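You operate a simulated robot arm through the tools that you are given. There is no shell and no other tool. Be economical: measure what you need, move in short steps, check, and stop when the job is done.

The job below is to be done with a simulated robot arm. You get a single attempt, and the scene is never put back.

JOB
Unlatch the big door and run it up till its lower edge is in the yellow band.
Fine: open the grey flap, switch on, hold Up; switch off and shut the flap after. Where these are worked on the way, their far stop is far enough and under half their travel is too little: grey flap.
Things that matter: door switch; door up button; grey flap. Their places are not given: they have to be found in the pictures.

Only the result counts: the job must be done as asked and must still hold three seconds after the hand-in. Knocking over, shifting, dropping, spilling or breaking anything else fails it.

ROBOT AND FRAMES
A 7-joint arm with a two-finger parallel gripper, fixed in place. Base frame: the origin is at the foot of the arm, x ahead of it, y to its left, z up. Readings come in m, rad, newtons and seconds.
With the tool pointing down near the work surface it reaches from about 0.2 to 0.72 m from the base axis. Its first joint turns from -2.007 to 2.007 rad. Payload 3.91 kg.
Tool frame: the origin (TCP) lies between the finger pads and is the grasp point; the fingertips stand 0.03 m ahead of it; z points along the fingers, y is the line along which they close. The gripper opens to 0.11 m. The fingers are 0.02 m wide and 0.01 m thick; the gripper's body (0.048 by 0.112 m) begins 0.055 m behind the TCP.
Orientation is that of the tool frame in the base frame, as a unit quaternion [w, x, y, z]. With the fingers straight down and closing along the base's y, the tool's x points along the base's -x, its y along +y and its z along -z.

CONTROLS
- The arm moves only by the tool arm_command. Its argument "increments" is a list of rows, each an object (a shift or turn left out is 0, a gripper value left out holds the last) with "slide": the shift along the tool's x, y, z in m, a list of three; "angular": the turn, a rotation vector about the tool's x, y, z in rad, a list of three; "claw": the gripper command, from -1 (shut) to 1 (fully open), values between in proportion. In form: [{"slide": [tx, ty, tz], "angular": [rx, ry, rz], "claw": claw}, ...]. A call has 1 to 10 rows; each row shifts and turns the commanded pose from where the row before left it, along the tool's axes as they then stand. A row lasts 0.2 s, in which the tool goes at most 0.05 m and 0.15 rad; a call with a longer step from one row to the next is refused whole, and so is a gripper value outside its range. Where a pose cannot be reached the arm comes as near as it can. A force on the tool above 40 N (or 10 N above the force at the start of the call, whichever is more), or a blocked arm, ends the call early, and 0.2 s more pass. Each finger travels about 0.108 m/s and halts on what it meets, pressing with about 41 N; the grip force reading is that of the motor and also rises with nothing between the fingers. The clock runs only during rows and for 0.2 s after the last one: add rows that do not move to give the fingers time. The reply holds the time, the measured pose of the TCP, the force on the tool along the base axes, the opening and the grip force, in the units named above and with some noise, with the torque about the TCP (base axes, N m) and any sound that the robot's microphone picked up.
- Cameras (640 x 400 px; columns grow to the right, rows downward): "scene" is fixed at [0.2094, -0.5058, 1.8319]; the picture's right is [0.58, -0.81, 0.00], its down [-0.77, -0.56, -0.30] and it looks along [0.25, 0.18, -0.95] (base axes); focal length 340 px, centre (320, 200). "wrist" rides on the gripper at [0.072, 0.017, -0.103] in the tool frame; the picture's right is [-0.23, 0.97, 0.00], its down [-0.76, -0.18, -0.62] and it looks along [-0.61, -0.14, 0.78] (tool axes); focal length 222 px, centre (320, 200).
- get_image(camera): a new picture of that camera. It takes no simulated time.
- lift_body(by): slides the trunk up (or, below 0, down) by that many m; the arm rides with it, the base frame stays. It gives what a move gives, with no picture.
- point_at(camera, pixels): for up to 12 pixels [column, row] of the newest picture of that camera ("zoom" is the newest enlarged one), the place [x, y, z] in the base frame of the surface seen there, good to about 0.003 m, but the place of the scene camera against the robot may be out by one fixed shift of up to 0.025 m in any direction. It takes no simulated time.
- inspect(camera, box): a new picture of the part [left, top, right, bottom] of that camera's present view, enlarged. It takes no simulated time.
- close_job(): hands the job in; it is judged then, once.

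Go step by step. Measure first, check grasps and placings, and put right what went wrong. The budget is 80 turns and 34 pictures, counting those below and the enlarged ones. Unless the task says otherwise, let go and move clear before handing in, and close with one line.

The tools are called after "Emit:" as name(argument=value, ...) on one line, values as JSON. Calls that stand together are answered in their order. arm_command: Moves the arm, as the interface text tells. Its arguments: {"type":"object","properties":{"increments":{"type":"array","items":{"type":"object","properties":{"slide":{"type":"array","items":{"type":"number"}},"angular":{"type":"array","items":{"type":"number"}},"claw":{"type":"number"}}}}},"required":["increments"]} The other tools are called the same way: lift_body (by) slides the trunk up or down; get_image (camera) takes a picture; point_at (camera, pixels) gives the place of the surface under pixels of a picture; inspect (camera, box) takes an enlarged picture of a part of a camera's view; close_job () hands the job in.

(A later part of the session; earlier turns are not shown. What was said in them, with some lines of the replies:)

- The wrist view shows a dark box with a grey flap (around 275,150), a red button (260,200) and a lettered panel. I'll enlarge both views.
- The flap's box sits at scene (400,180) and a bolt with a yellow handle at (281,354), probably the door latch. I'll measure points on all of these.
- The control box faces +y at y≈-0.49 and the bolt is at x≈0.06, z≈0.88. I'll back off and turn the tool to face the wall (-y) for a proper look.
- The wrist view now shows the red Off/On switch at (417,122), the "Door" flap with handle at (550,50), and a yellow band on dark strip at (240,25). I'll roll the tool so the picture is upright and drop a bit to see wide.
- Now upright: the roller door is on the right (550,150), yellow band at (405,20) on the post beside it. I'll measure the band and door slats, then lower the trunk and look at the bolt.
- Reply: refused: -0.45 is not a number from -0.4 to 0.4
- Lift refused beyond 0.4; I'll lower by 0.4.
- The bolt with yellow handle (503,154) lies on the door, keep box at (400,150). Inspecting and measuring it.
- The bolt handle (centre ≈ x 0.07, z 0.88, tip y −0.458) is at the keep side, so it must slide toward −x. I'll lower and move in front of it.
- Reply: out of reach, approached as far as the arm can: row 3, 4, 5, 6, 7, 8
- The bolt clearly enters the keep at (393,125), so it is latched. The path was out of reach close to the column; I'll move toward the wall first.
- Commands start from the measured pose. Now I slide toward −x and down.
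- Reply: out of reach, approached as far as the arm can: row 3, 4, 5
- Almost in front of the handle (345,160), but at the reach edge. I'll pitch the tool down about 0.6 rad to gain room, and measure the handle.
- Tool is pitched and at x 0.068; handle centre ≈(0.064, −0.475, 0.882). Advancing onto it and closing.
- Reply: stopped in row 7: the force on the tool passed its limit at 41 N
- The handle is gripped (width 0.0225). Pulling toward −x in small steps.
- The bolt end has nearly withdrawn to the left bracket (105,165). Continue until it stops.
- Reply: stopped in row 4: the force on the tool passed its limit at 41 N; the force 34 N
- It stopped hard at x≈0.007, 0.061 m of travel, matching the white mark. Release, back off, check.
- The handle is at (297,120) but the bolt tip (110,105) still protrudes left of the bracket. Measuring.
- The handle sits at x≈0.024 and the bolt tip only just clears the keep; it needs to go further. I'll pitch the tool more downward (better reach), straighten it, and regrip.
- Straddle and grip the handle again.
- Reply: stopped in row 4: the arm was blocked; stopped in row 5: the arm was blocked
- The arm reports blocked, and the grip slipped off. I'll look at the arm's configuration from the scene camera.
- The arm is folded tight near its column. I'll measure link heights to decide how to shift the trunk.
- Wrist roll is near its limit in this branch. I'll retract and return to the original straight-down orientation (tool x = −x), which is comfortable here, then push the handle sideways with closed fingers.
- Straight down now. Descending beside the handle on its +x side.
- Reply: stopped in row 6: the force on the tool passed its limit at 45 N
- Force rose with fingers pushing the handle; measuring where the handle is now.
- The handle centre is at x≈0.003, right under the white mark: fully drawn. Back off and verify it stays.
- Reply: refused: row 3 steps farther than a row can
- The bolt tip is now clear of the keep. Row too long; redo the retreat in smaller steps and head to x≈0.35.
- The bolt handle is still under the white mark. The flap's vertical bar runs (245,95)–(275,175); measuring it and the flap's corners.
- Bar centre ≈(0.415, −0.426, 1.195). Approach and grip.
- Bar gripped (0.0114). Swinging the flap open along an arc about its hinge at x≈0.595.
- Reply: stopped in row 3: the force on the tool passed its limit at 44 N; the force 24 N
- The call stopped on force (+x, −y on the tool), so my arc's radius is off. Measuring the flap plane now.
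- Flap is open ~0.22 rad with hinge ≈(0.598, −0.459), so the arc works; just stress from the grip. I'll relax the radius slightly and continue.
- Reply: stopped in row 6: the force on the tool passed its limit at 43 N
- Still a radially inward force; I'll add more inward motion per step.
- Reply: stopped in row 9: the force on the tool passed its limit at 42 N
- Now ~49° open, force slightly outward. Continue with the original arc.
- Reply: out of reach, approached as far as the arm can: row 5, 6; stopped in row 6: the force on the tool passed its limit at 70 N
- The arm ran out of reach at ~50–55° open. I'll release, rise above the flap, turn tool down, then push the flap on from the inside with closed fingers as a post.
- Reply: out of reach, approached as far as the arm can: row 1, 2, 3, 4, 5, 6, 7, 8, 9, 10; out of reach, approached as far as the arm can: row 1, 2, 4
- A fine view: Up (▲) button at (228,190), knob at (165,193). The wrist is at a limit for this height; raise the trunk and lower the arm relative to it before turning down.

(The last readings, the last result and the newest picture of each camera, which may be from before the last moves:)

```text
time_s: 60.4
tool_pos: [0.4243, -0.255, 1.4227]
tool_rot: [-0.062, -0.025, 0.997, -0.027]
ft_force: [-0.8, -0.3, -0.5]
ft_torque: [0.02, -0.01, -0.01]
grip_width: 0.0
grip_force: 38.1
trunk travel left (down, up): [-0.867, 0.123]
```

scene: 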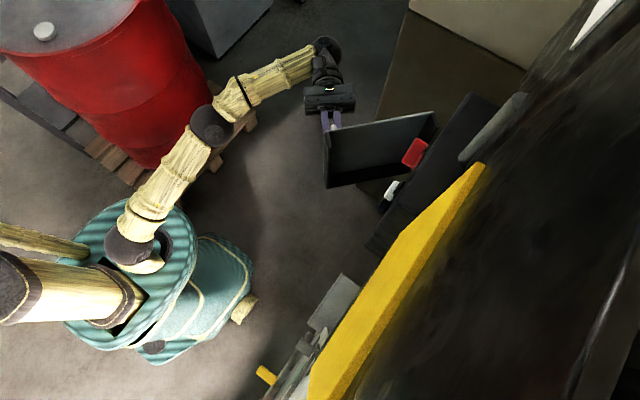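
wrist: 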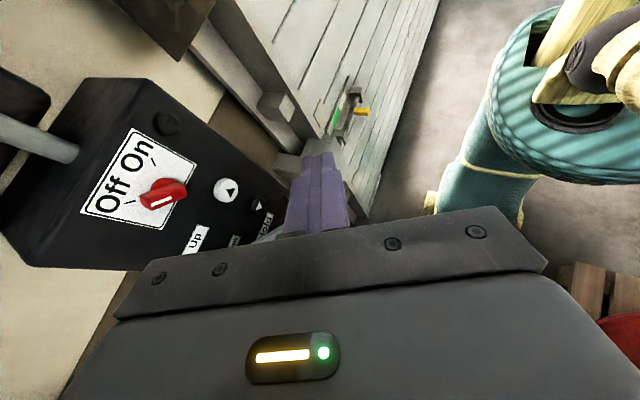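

White = Up (0.466, −0.479, 1.261); knob centre ≈(0.503, −0.475, 1.348), pointer up-left at Off. Tool is nearly straight down; now enter behind the flap and push it outward.

Emit:
arm_command(increments=[{"angular": [-0.054, -0.124, 0.05]}, {"slide": [0, -0.042, 0]}, {"slide": [0, -0.042, 0]}, {"slide": [0, -0.041, 0]}, {"slide": [0, 0, 0.045]}, {"slide": [0, 0, 0.045]}, {"slide": [0, 0, 0.045]}, {"slide": [0, 0, 0.032]}, {}])

Emit:
get_image(camera="scene")

```text
time_s: 62.4
tool_pos: [0.4241, -0.3797, 1.2541]
tool_rot: [-0.001, 0.0, 1.0, 0.0]
ft_force: [-0.2, 1.3, 0.2]
ft_torque: [-0.03, 0.03, -0.01]
grip_width: 0.0002
grip_force: 37.6
trunk travel left (down, up): [-0.867, 0.123]
```

```text
7 pictures are left
```

scene: 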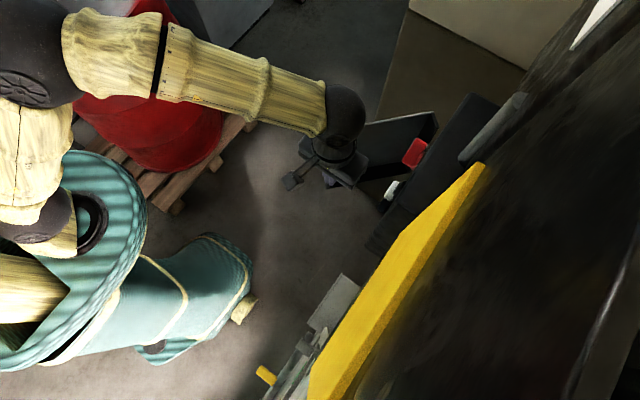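

In position inside the flap. Sweep the post outward along the hinge arc.

Emit:
arm_command(increments=[{"slide": [-0.045, 0, 0]}, {"slide": [-0.036, 0.005, 0]}, {"slide": [-0.024, 0.0125, 0]}, {"slide": [-0.027, 0.015, 0]}, {"slide": [-0.031, 0.0075, 0]}, {"slide": [-0.016, 0, 0]}, {"slide": [-0.015, -0.001, 0]}, {"slide": [-0.016, -0.004, 0]}, {"slide": [-0.015, -0.005, 0]}, {}])

```text
time_s: 64.6
tool_pos: [0.6442, -0.3475, 1.2552]
tool_rot: [-0.002, 0.0, 1.0, 0.001]
ft_force: [-0.4, 0.5, 0.3]
ft_torque: [-0.01, -0.03, -0.01]
grip_width: 0.0002
grip_force: 38.0
out of reach, approached as far as the arm can: row 9
trunk travel left (down, up): [-0.867, 0.123]
```

Reached ~118° with no residual force. Check the flap.

Emit:
get_image(camera="scene")

```text
6 pictures are left
```

scene: 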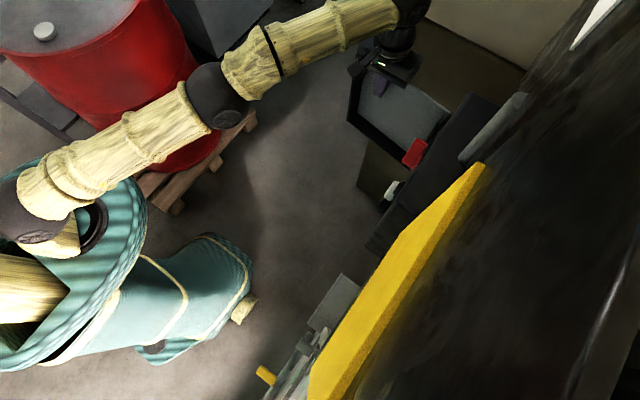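

Emit:
point_at(camera="scene", pixels=[[440, 122], [420, 100], [400, 110], [385, 120], [365, 105], [355, 100], [408, 145], [350, 122], [445, 112]])

```text
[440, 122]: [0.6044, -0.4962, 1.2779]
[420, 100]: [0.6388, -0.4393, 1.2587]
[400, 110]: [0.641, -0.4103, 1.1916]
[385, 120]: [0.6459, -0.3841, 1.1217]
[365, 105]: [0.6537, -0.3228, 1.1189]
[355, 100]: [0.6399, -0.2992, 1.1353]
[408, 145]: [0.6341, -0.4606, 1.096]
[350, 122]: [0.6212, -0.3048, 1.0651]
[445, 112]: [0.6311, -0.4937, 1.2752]
```

The flap stands ~98° open. Now withdraw, lower the trunk while raising the arm, and turn the tool to face the panel.

Emit:
arm_command(increments=[{"slide": [0.045, 0, 0]}, {"slide": [0.045, 0.01, 0]}, {"slide": [0.04, 0.02, -0.02]}, {"slide": [0.025, 0.02, -0.035]}, {"slide": [0.02, 0.02, -0.04]}, {"slide": [0, 0, -0.05]}, {"slide": [0, 0, -0.05]}, {"slide": [0, 0, -0.05]}, {"slide": [0, 0, -0.015]}])

Emit:
lift_body(by=-0.167)

Emit:
arm_command(increments=[{"angular": [0.15, 0, 0]}, {"angular": [0.15, 0, 0]}, {"angular": [0.15, 0, 0]}, {"angular": [0.15, 0, 0]}, {"angular": [0.15, 0, 0]}, {"angular": [0.15, 0, 0]}, {"angular": [0.15, 0, 0]}, {"angular": [0.15, 0, 0]}, {"angular": [0.15, 0, 0]}, {"angular": [0.15, 0, 0], "claw": -0.3}])

Emit:
arm_command(increments=[{"angular": [0.0708, 0, -0.13]}, {"angular": [0, 0, -0.15]}, {"angular": [0, 0, -0.15]}, {"angular": [0, 0, -0.15]}, {"angular": [0, 0, -0.15]}, {"angular": [0, 0, -0.15]}, {"angular": [0, 0, -0.15]}, {"angular": [0, 0, -0.15]}, {"angular": [0, 0, -0.15]}, {"angular": [0, 0, -0.15]}])

Emit:
arm_command(increments=[{"angular": [0, 0, -0.15]}, {"angular": [0, 0, -0.15]}, {"angular": [0, 0, -0.15]}, {"angular": [0, 0, -0.15]}, {"angular": [0, 0, -0.1]}, {}])

```text
time_s: 66.6
tool_pos: [0.4705, -0.2781, 1.5147]
tool_rot: [-0.003, -0.001, 1.0, 0.0]
ft_force: [-0.1, -0.9, 0.4]
ft_torque: [-0.04, 0.0, 0.01]
grip_width: 0.0
grip_force: 37.7
trunk travel left (down, up): [-0.867, 0.123]
```

```text
time_s: 68.5
tool_pos: [0.4701, -0.279, 1.348]
tool_rot: [-0.002, 0.0, 1.0, 0.002]
ft_force: [0.5, -0.2, 1.0]
ft_torque: [-0.01, 0.04, -0.04]
grip_width: 0.0
grip_force: 37.6
trunk travel left (down, up): [-0.7, 0.29]
```

```text
time_s: 70.7
tool_pos: [0.4706, -0.2775, 1.3465]
tool_rot: [0.0, -0.001, 0.732, -0.682]
ft_force: [-1.4, -0.3, 0.1]
ft_torque: [-0.02, 0.04, -0.01]
grip_width: 0.0385
grip_force: 0.1
trunk travel left (down, up): [-0.7, 0.29]
```

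```text
time_s: 72.9
tool_pos: [0.4711, -0.2778, 1.3477]
tool_rot: [0.476, 0.48, -0.521, 0.521]
ft_force: [0.1, 0.1, 0.7]
ft_torque: [0.0, 0.02, -0.02]
grip_width: 0.0385
grip_force: 0.0
trunk travel left (down, up): [-0.7, 0.29]
```

```text
time_s: 74.3
tool_pos: [0.4709, -0.2785, 1.3481]
tool_rot: [0.626, 0.629, -0.325, 0.327]
ft_force: [0.6, 0.3, 0.4]
ft_torque: [0.01, 0.01, 0.01]
grip_width: 0.0383
grip_force: 0.1
trunk travel left (down, up): [-0.7, 0.29]
```

Orientation reached with roll matching the knob's Off angle. One picture to align.

Emit:
get_image(camera="wrist")

```text
5 pictures are left
```

wrist: 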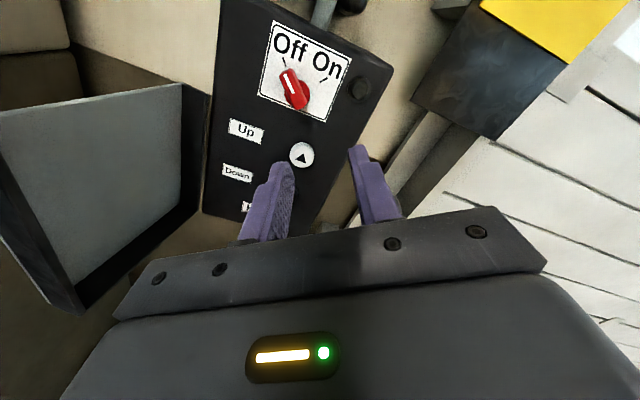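

The knob's bar (287,75)–(300,108) is aligned with the tool's x axis. Measuring knob, buttons, and yellow band.

Emit:
point_at(camera="wrist", pixels=[[288, 78], [294, 90], [300, 106], [305, 92], [283, 92], [302, 153], [301, 160], [320, 100], [560, 60], [540, 45], [625, 25]])

```text
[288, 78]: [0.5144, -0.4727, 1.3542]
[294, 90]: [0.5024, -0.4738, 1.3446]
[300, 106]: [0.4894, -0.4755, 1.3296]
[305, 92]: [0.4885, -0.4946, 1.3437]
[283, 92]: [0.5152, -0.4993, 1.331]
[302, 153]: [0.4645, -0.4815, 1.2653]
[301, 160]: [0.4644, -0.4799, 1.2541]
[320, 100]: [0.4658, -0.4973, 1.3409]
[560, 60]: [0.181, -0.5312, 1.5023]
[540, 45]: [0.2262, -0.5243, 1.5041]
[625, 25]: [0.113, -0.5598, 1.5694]
```

Knob centre (0.502, −0.474, 1.343). Approach and grip.

Emit:
arm_command(increments=[{"slide": [0.0137, -0.0283, 0]}, {"slide": [0, 0, 0.045]}, {"slide": [0, 0, 0.045]}, {"slide": [0, 0, 0.045]}, {"slide": [0, 0, 0.03]}, {"slide": [0, 0, 0.018]}, {}, {"claw": -1}, {}, {}])

```text
time_s: 76.5
tool_pos: [0.5043, -0.4596, 1.3417]
tool_rot: [0.626, 0.629, -0.326, 0.326]
ft_force: [1.9, 0.1, -0.6]
ft_torque: [-0.42, 0.0, -0.25]
grip_width: 0.0178
grip_force: 44.7
trunk travel left (down, up): [-0.7, 0.29]
```

Gripped the knob (0.0178). Turning clockwise (positive about tool z).

Emit:
arm_command(increments=[{"angular": [0, 0, 0.15]}, {"angular": [0, 0, 0.15]}, {"angular": [0, 0, 0.15]}, {"angular": [0, 0, 0.15]}, {"angular": [0, 0, 0.15]}, {"angular": [0, 0, 0.15]}, {"angular": [0, 0, 0.15]}, {"angular": [0, 0, 0.15]}, {"angular": [0, 0, 0.1]}, {}])

```text
time_s: 78.4
tool_pos: [0.4956, -0.4607, 1.3417]
tool_rot: [-0.326, -0.324, 0.63, -0.626]
ft_force: [-15.4, 9.8, -2.6]
ft_torque: [0.06, 0.05, 0.04]
grip_width: 0.0181
grip_force: 44.8
trunk travel left (down, up): [-0.7, 0.29]
stopped in row 9: the force on the tool passed its limit at 42 N (the readings are from after the stop); the commanded pose is now the measured one
```

Turned ~70° to a stop: On. Release, back off, close, and move in front of the Up button.

Emit:
arm_command(increments=[{"claw": -0.3}, {}, {"slide": [0, 0, -0.04]}, {"claw": -1, "slide": [0, 0, -0.02]}, {"slide": [-0.0245, 0.0364, 0]}, {"slide": [-0.0245, 0.0364, 0]}, {"slide": [0, 0, 0.04]}, {"slide": [0, 0, 0.022]}, {}])

```text
time_s: 80.4
tool_pos: [0.4673, -0.4584, 1.2572]
tool_rot: [-0.324, -0.326, 0.63, -0.626]
ft_force: [-9.2, 22.7, -7.0]
ft_torque: [0.14, -0.08, -0.35]
grip_width: 0.0
grip_force: 37.7
trunk travel left (down, up): [-0.7, 0.29]
heard: click
```

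The tip is already pressing the button (22 N, click heard). Hold for 1 s and listen.

Emit:
arm_command(increments=[{}, {}, {}, {}, {}])

```text
time_s: 81.6
tool_pos: [0.4687, -0.4586, 1.2586]
tool_rot: [-0.325, -0.328, 0.628, -0.627]
ft_force: [-6.2, 26.2, -12.1]
ft_torque: [0.32, -0.05, -0.15]
grip_width: 0.0003
grip_force: 38.4
trunk travel left (down, up): [-0.7, 0.29]
```

Check whether the door moves: the bolt handle rides on the door and is visible in the scene view.

Emit:
inspect(camera="scene", box=[220, 250, 420, 400])

```text
2.67 times, centred on (320, 325) of scene
```

zoom: 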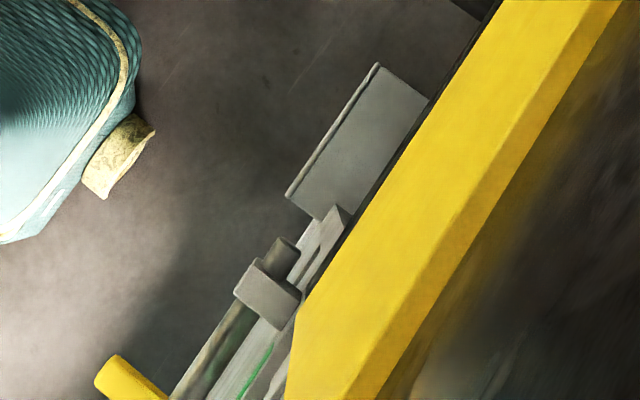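

Emit:
point_at(camera="zoom", pixels=[[130, 380], [270, 290], [285, 250], [190, 370], [255, 375], [110, 375], [360, 130]])

```text
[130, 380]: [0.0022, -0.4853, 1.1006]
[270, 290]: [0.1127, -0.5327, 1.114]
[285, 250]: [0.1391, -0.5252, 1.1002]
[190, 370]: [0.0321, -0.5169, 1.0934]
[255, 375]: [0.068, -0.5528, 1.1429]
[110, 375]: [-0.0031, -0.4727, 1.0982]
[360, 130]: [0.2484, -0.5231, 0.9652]
```

The door has risen 0.223 m in ~1.7 s (≈0.13–0.15 m/s); it needs ≈1.33 m more to put the edge near 1.58. Hold 6.6 s more, then measure.

Emit:
arm_command(increments=[{}, {}, {}, {}, {}, {}, {}, {}, {}, {}])

Emit:
arm_command(increments=[{}, {}, {}, {}, {}, {}, {}, {}, {}, {}])

Emit:
arm_command(increments=[{}, {}, {}, {}, {}, {}, {}, {}, {}, {}])

Emit:
inspect(camera="scene", box=[220, 250, 420, 400])

```text
time_s: 83.8
tool_pos: [0.4667, -0.4579, 1.2591]
tool_rot: [-0.325, -0.327, 0.628, -0.627]
ft_force: [-0.1, 25.3, -5.0]
ft_torque: [0.12, -0.01, -0.01]
grip_width: 0.0003
grip_force: 37.6
trunk travel left (down, up): [-0.7, 0.29]
```

```text
time_s: 86.0
tool_pos: [0.4691, -0.4587, 1.2586]
tool_rot: [-0.325, -0.326, 0.628, -0.627]
ft_force: [0.0, 22.9, -1.2]
ft_torque: [0.02, 0.01, -0.01]
grip_width: 0.0002
grip_force: 37.8
trunk travel left (down, up): [-0.7, 0.29]
```

```text
time_s: 88.2
tool_pos: [0.4683, -0.4575, 1.2584]
tool_rot: [0.324, 0.327, -0.627, 0.628]
ft_force: [1.3, 20.7, 2.1]
ft_torque: [-0.12, 0.04, 0.04]
grip_width: 0.0
grip_force: 38.1
trunk travel left (down, up): [-0.7, 0.29]
```

```text
2.67 times, centred on (320, 325) of scene
```

zoom: 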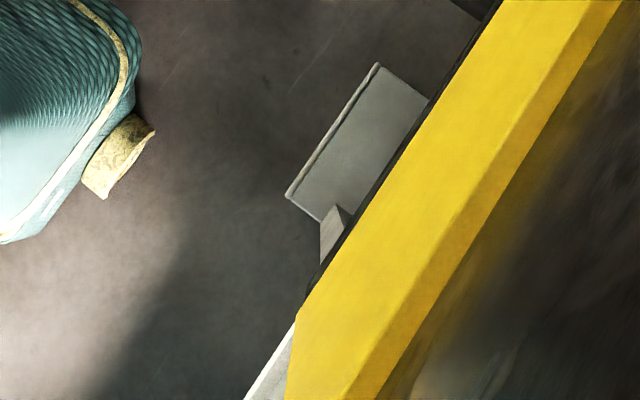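

The door's remaining strip is at (270,370). Measuring its lower edge.

Emit:
point_at(camera="zoom", pixels=[[262, 382], [270, 380], [278, 360], [285, 350], [255, 392], [275, 390], [292, 335], [350, 200], [420, 200], [460, 200], [500, 200]])

```text
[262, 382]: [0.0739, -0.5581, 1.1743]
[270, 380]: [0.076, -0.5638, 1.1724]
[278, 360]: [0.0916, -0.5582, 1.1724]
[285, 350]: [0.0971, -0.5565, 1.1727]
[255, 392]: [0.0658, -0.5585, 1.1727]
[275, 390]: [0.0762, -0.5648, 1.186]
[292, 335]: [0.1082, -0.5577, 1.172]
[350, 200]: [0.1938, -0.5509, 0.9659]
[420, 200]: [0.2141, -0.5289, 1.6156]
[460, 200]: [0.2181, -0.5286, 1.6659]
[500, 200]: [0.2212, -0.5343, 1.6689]
```

A ledge on the bottom rail is at ≈1.186 (wrist frame) with the edge at or a bit under it; band is ≈1.497–1.68. Hold ~3.0 s more, release, and step back to look with the wrist camera.

Emit:
arm_command(increments=[{}, {}, {}, {}, {}, {}, {}, {}, {}, {}])

Emit:
arm_command(increments=[{}, {}, {}, {}, {"slide": [0, 0, -0.04]}, {"slide": [0, 0, -0.045]}, {"slide": [0, 0, -0.045]}, {"slide": [0, 0, -0.045]}, {"slide": [0, 0, -0.045]}, {"slide": [0, 0, -0.02]}])

Emit:
arm_command(increments=[{"angular": [0, 0, -0.15]}, {"angular": [0, 0, -0.15]}, {"angular": [0, 0, -0.15]}, {"angular": [0, 0, -0.15]}, {"slide": [0, 0.03, 0]}, {"slide": [0, 0.03, 0]}, {}])

Emit:
lift_body(by=0.2)

Emit:
get_image(camera="wrist")

```text
time_s: 90.4
tool_pos: [0.4691, -0.4583, 1.2583]
tool_rot: [-0.325, -0.327, 0.628, -0.627]
ft_force: [0.0, 20.8, 2.0]
ft_torque: [-0.09, 0.21, 0.04]
grip_width: 0.0
grip_force: 37.5
trunk travel left (down, up): [-0.7, 0.29]
```

```text
time_s: 92.6
tool_pos: [0.4705, -0.2231, 1.2607]
tool_rot: [-0.326, -0.326, 0.63, -0.625]
ft_force: [-0.2, 0.0, -1.1]
ft_torque: [0.0, 0.04, -0.01]
grip_width: 0.0
grip_force: 38.1
trunk travel left (down, up): [-0.7, 0.29]
```

```text
time_s: 94.2
tool_pos: [0.4078, -0.2237, 1.2584]
tool_rot: [-0.495, -0.498, 0.505, -0.502]
ft_force: [-0.1, -0.5, -0.2]
ft_torque: [0.0, -0.01, 0.02]
grip_width: 0.0
grip_force: 37.5
trunk travel left (down, up): [-0.7, 0.29]
```

```text
time_s: 96.4
tool_pos: [0.4087, -0.2242, 1.4579]
tool_rot: [-0.495, -0.498, 0.506, -0.501]
ft_force: [-1.3, 0.0, 0.1]
ft_torque: [-0.03, 0.03, -0.02]
grip_width: 0.0
grip_force: 38.2
trunk travel left (down, up): [-0.9, 0.09]
```

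```text
2 pictures are left
```

wrist: 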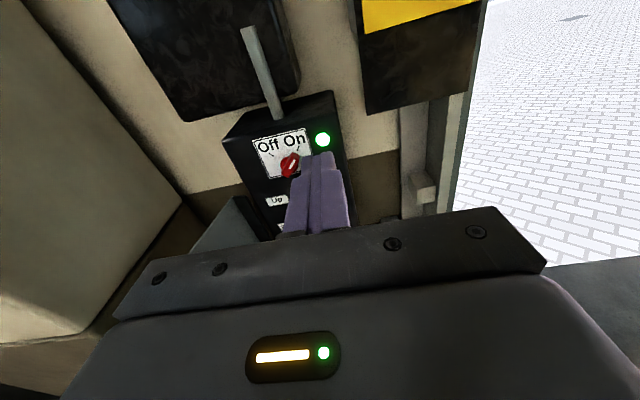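

The lamp is green and switch is On; the door edge is above the view (i.e. >≈1.52). I'll go up a bit for one confirming picture against the yellow band.

Emit:
lift_body(by=0.085)

Emit:
arm_command(increments=[{"slide": [0.045, 0, 0]}, {"slide": [0.045, 0, 0]}, {"slide": [0.045, 0, 0]}, {}])

Emit:
get_image(camera="wrist")

```text
time_s: 97.6
tool_pos: [0.4094, -0.2226, 1.544]
tool_rot: [-0.494, -0.498, 0.506, -0.502]
ft_force: [0.4, -0.7, 0.4]
ft_torque: [-0.03, -0.02, 0.02]
grip_width: 0.0
grip_force: 37.8
trunk travel left (down, up): [-0.985, 0.005]
```

```text
time_s: 98.6
tool_pos: [0.407, -0.2231, 1.6808]
tool_rot: [-0.495, -0.498, 0.505, -0.502]
ft_force: [0.6, 0.4, 0.3]
ft_torque: [-0.04, -0.01, 0.0]
grip_width: 0.0
grip_force: 37.7
trunk travel left (down, up): [-0.985, 0.005]
```

```text
1 pictures are left
```

wrist: 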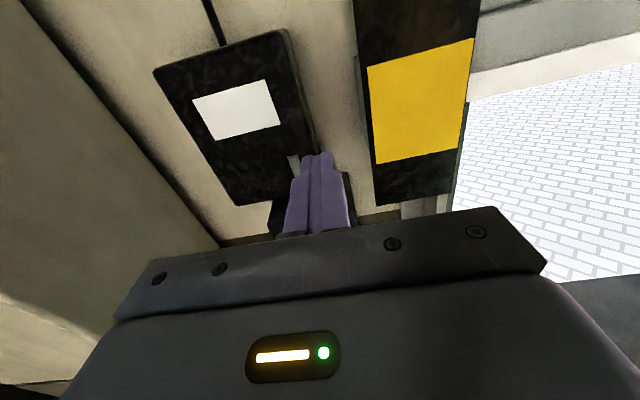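

Door edge visible at about (520,92), beside the yellow band. Measuring it and the band's limits.

Emit:
point_at(camera="wrist", pixels=[[372, 70], [420, 55], [468, 42], [380, 160], [455, 148], [480, 95], [500, 90], [560, 78], [620, 62], [540, 72], [600, 45], [480, 70]])

```text
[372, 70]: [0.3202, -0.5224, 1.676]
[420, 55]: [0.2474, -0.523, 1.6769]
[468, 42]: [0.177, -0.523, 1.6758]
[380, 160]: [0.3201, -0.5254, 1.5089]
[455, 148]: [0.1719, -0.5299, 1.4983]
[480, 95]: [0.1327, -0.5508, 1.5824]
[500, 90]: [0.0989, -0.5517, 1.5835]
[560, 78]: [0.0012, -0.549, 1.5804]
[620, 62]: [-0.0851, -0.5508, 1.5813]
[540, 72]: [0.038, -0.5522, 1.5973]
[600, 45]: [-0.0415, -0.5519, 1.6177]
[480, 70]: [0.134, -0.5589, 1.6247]
```

The edge is at ≈1.58, band 1.50–1.68: well centred. Now return to the knob to switch off.

Emit:
lift_body(by=-0.29)

Emit:
arm_command(increments=[{"slide": [-0.048, 0, 0]}, {"angular": [0, 0, 0.15]}, {"angular": [0, 0, 0.15], "claw": -0.3}, {"angular": [0, 0, 0.15]}, {"angular": [0, 0, 0.15]}, {"slide": [-0.027, -0.038, 0]}, {"slide": [-0.027, -0.038, 0]}, {}])

```text
time_s: 101.5
tool_pos: [0.4053, -0.2247, 1.3903]
tool_rot: [-0.496, -0.498, 0.505, -0.501]
ft_force: [-0.1, -0.1, 0.6]
ft_torque: [-0.02, -0.02, 0.0]
grip_width: 0.0
grip_force: 37.7
trunk travel left (down, up): [-0.695, 0.295]
```

```text
time_s: 103.3
tool_pos: [0.5015, -0.2236, 1.3427]
tool_rot: [-0.325, -0.327, 0.63, -0.625]
ft_force: [-0.6, 0.0, 0.0]
ft_torque: [0.02, 0.03, 0.01]
grip_width: 0.0385
grip_force: 0.1
trunk travel left (down, up): [-0.695, 0.295]
```

Aligned in front of the knob. Approach and grip.

Emit:
arm_command(increments=[{"slide": [0, 0, 0.045]}, {"slide": [0, 0, 0.045]}, {"slide": [0, 0, 0.045]}, {"slide": [0, 0, 0.045]}, {"slide": [0, 0, 0.035]}, {"slide": [0, 0, 0.021]}, {}, {"claw": -1}, {}, {}])

Emit:
arm_command(increments=[{"angular": [0, 0, -0.15]}, {"angular": [0, 0, -0.15]}, {"angular": [0, 0, -0.15]}, {"angular": [0, 0, -0.15]}, {"angular": [0, 0, -0.15]}, {"angular": [0, 0, -0.15]}, {"angular": [0, 0, -0.15]}, {"angular": [0, 0, -0.15]}, {"angular": [0, 0, -0.08]}, {}])

```text
time_s: 105.5
tool_pos: [0.4966, -0.4614, 1.3397]
tool_rot: [-0.325, -0.326, 0.63, -0.625]
ft_force: [-16.2, 4.7, -13.5]
ft_torque: [-0.63, 0.04, -0.27]
grip_width: 0.0176
grip_force: 44.9
trunk travel left (down, up): [-0.695, 0.295]
```

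```text
time_s: 107.7
tool_pos: [0.5019, -0.4617, 1.3401]
tool_rot: [0.634, 0.639, -0.308, 0.307]
ft_force: [12.0, -1.8, 2.4]
ft_torque: [-0.16, -0.01, -0.18]
grip_width: 0.0181
grip_force: 45.2
trunk travel left (down, up): [-0.695, 0.295]
```

The knob is turned back ~73°. Release, withdraw to y≈−0.20, roll to close along x, and drop to flap height; then I'll straddle the flap's free edge.

Emit:
arm_command(increments=[{"claw": -0.2}, {}, {"slide": [0, 0, -0.045]}, {"slide": [0, 0, -0.045]}, {"slide": [0, 0, -0.045]}, {"slide": [0, 0, -0.045]}, {"slide": [0, 0, -0.045]}, {"slide": [0, 0, -0.035]}, {"angular": [0, 0, 0.15]}, {"angular": [0, 0, 0.15]}])

Emit:
arm_command(increments=[{"angular": [0, 0, 0.15], "claw": 1}, {"angular": [0, 0, 0.15]}, {"angular": [0, 0, 0.066]}, {}])

Emit:
lift_body(by=-0.14)

Emit:
arm_command(increments=[{"slide": [0, -0.045, 0]}, {"slide": [0, -0.045, 0]}, {"slide": [0, -0.045, 0]}, {"slide": [0, -0.01, 0]}, {}])

```text
time_s: 109.9
tool_pos: [0.5019, -0.2003, 1.3418]
tool_rot: [0.581, 0.584, -0.402, 0.399]
ft_force: [-0.4, -0.2, 0.3]
ft_torque: [0.01, -0.03, 0.02]
grip_width: 0.044
grip_force: 0.0
trunk travel left (down, up): [-0.695, 0.295]
```

```text
time_s: 110.9
tool_pos: [0.4993, -0.2006, 1.3418]
tool_rot: [-0.498, -0.502, 0.502, -0.498]
ft_force: [-0.2, 0.1, 0.4]
ft_torque: [0.02, 0.0, 0.0]
grip_width: 0.1102
grip_force: 0.1
trunk travel left (down, up): [-0.695, 0.295]
```

```text
time_s: 112.6
tool_pos: [0.5004, -0.2001, 1.2027]
tool_rot: [-0.499, -0.501, 0.502, -0.498]
ft_force: [-0.6, 0.5, 1.5]
ft_torque: [0.0, 0.0, 0.01]
grip_width: 0.1098
grip_force: 0.1
trunk travel left (down, up): [-0.555, 0.435]
```

```text
time_s: 113.8
tool_pos: [0.6456, -0.1997, 1.2017]
tool_rot: [0.499, 0.502, -0.502, 0.498]
ft_force: [-0.1, -0.9, -0.7]
ft_torque: [0.05, 0.03, 0.03]
grip_width: 0.11
grip_force: 0.0
trunk travel left (down, up): [-0.555, 0.435]
```

In place in front of the free edge; to miss the flap's handle (z 1.14–1.24) I'll raise to z≈1.268, then advance straddling the edge.

Emit:
arm_command(increments=[{"slide": [0.035, 0, 0]}, {"slide": [0.03, 0, 0]}, {"slide": [0, 0, 0.04]}, {"slide": [0, 0, 0.03]}, {"slide": [0, 0, 0.027]}, {}])

```text
time_s: 115.2
tool_pos: [0.6479, -0.2985, 1.2676]
tool_rot: [-0.498, -0.502, 0.502, -0.497]
ft_force: [0.5, -0.4, -0.2]
ft_torque: [0.01, -0.01, 0.0]
grip_width: 0.1101
grip_force: 0.1
trunk travel left (down, up): [-0.555, 0.435]
```

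No contact. Now drag toward −x.

Emit:
arm_command(increments=[{"slide": [0, 0.04, 0]}, {"slide": [0, 0.03, 0]}, {"slide": [0, 0.03, 0]}, {"slide": [0, 0.03, 0]}, {"slide": [0, 0.03, 0.005]}, {"slide": [0, 0.03, 0.01]}, {"slide": [0, 0.03, 0.015]}, {}])

```text
time_s: 117.0
tool_pos: [0.4269, -0.328, 1.266]
tool_rot: [0.498, 0.502, -0.502, 0.498]
ft_force: [0.2, -0.1, -0.1]
ft_torque: [-0.05, -0.02, 0.01]
grip_width: 0.11
grip_force: 0.1
trunk travel left (down, up): [-0.555, 0.435]
```

Little force felt, as expected for a free flap. Now withdraw, close the fingers, and push the flap shut from the front at x≈0.50, z≈1.22 (clear of buttons), feeling for the stop.

Emit:
arm_command(increments=[{"slide": [0, 0, -0.045]}, {"slide": [0, 0, -0.045], "claw": -1}, {"slide": [0, 0, -0.04]}, {"slide": [-0.022, -0.036, 0]}, {"slide": [-0.023, -0.037, 0]}, {}, {}])

Emit:
arm_command(increments=[{"slide": [0, 0, 0.04]}, {"slide": [0, 0, 0.04]}, {"slide": [0, 0, 0.04]}, {"slide": [0, 0, 0.03]}, {"slide": [0, 0, 0.03]}, {"slide": [0, 0, 0.02]}, {"slide": [0, 0, 0.015]}, {"slide": [0, 0, 0.01]}, {"slide": [0, 0, 0.007]}, {}])

```text
time_s: 118.6
tool_pos: [0.4995, -0.195, 1.2202]
tool_rot: [-0.499, -0.501, 0.502, -0.498]
ft_force: [0.3, -0.2, 0.2]
ft_torque: [-0.02, 0.01, 0.05]
grip_width: 0.0
grip_force: 37.7
trunk travel left (down, up): [-0.555, 0.435]
```

```text
time_s: 119.3
tool_pos: [0.4971, -0.2972, 1.2208]
tool_rot: [-0.501, -0.499, 0.505, -0.495]
ft_force: [-1.3, 1.8, 1.6]
ft_torque: [-0.05, -0.02, -0.09]
grip_width: 0.0
grip_force: 38.0
trunk travel left (down, up): [-0.555, 0.435]
stopped in row 3: the force on the tool passed its limit at 112 N (the readings are from after the stop); the commanded pose is now the measured one
```

The fingertips struck the flap's free edge end-on at (0.497, −0.327), so the flap stands at ~55°. I'll shift to x≈0.545 and z≈1.27 (outer face, above the handle) and push more gently.

Emit:
arm_command(increments=[{"slide": [0, 0, -0.04]}, {"slide": [0, 0, -0.04]}, {"slide": [0.025, -0.024, 0]}, {"slide": [0.025, -0.024, 0]}, {"slide": [0, 0, 0.03]}, {"slide": [0, 0, 0.03]}, {"slide": [0, 0, 0.015]}, {"slide": [0, 0, 0.015]}, {"slide": [0, 0, 0.01]}, {"slide": [0, 0, 0.01]}])

```text
time_s: 121.5
tool_pos: [0.545, -0.3289, 1.2714]
tool_rot: [-0.501, -0.499, 0.505, -0.495]
ft_force: [-0.4, 0.9, 1.0]
ft_torque: [0.02, -0.01, 0.0]
grip_width: 0.0004
grip_force: 37.4
trunk travel left (down, up): [-0.555, 0.435]
```

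No block yet; continue in 1 cm rows.

Emit:
arm_command(increments=[{"slide": [0, 0, 0.01]}, {"slide": [0, 0, 0.01]}, {"slide": [0, 0, 0.01]}, {"slide": [0, 0, 0.01]}, {"slide": [0, 0, 0.01]}, {"slide": [0, 0, 0.01]}, {}])

```text
time_s: 123.1
tool_pos: [0.5443, -0.3874, 1.2698]
tool_rot: [-0.501, -0.498, 0.505, -0.495]
ft_force: [-0.9, 0.8, 0.5]
ft_torque: [0.03, -0.01, 0.02]
grip_width: 0.0
grip_force: 37.2
trunk travel left (down, up): [-0.555, 0.435]
```

Emit:
arm_command(increments=[{"slide": [0, 0, 0.01]}, {"slide": [0, 0, 0.01]}, {"slide": [0, 0, 0.01]}, {"slide": [0, 0, 0.006]}, {"slide": [0, 0, 0.006]}, {"slide": [0, 0, 0.005]}])

```text
time_s: 124.5
tool_pos: [0.5454, -0.4307, 1.2706]
tool_rot: [-0.5, -0.5, 0.504, -0.496]
ft_force: [-11.6, 29.8, -15.1]
ft_torque: [0.1, -0.05, -0.22]
grip_width: 0.0
grip_force: 37.6
trunk travel left (down, up): [-0.555, 0.435]
```

Stopped at fingertip y≈−0.461, the closed face. I'll press once more near the free edge (x≈0.44) to seat it.

Emit:
arm_command(increments=[{"slide": [0, 0, -0.04]}, {"slide": [0, 0, -0.04]}, {"slide": [0, 0.05, 0]}, {"slide": [0, 0.05, 0]}, {"slide": [0, 0, 0.03]}, {"slide": [0, 0, 0.02]}, {"slide": [0, 0, 0.015]}, {"slide": [0, 0, 0.008]}, {"slide": [0, 0, 0.006]}, {"slide": [0, 0, 0.005]}])

```text
time_s: 126.8
tool_pos: [0.4441, -0.4315, 1.2702]
tool_rot: [-0.5, -0.499, 0.505, -0.496]
ft_force: [-11.6, 29.7, -2.1]
ft_torque: [-0.24, -0.01, -0.28]
grip_width: 0.0002
grip_force: 38.1
trunk travel left (down, up): [-0.555, 0.435]
stopped in row 10: the force on the tool passed its limit at 48 N (the readings are from after the stop); the commanded pose is now the measured one
```

Seated against the stop at the free edge too. Back away and take the last picture to confirm switch, lamp and flap.

Emit:
arm_command(increments=[{"slide": [0, 0, -0.045]}, {"slide": [0, 0, -0.045]}, {"slide": [0, 0, -0.045]}, {"slide": [0, 0, -0.045]}, {"slide": [0, 0, -0.045]}, {"slide": [0, 0.04, 0], "claw": 0.5}, {}])

Emit:
lift_body(by=0.2)

Emit:
get_image(camera="wrist")

```text
time_s: 128.4
tool_pos: [0.4081, -0.2113, 1.2708]
tool_rot: [-0.499, -0.501, 0.505, -0.495]
ft_force: [-0.6, -0.4, 0.8]
ft_torque: [0.02, -0.05, 0.0]
grip_width: 0.0824
grip_force: 0.0
trunk travel left (down, up): [-0.555, 0.435]
```

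```text
time_s: 130.6
tool_pos: [0.408, -0.211, 1.47]
tool_rot: [-0.5, -0.5, 0.506, -0.493]
ft_force: [0.0, -0.6, -1.0]
ft_torque: [-0.03, 0.0, 0.01]
grip_width: 0.0827
grip_force: 0.1
trunk travel left (down, up): [-0.755, 0.235]
```

```text
0 pictures are left
```

wrist: 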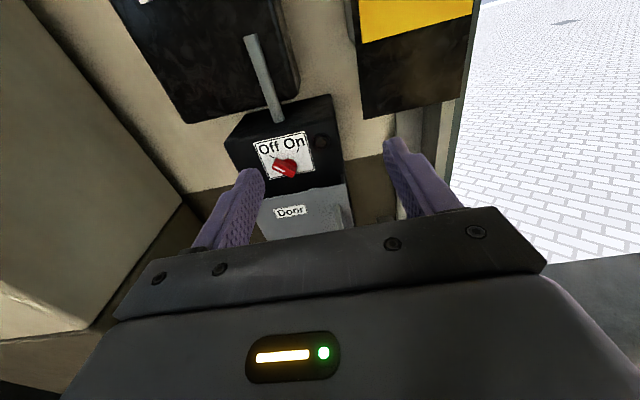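

The last picture shows the lamp out (322,140), the knob pointing to Off (285,168), the flap shut (300,210) and the door still up out of view. The arm is clear, so I'm handing in.

Emit:
close_job()

```text
The job is handed in.
```

The job is handed in: the door is unlatched and its lower edge measured about 1.58 m, inside the yellow band (1.50–1.68 m). The switch is back at Off and the grey flap is shut.
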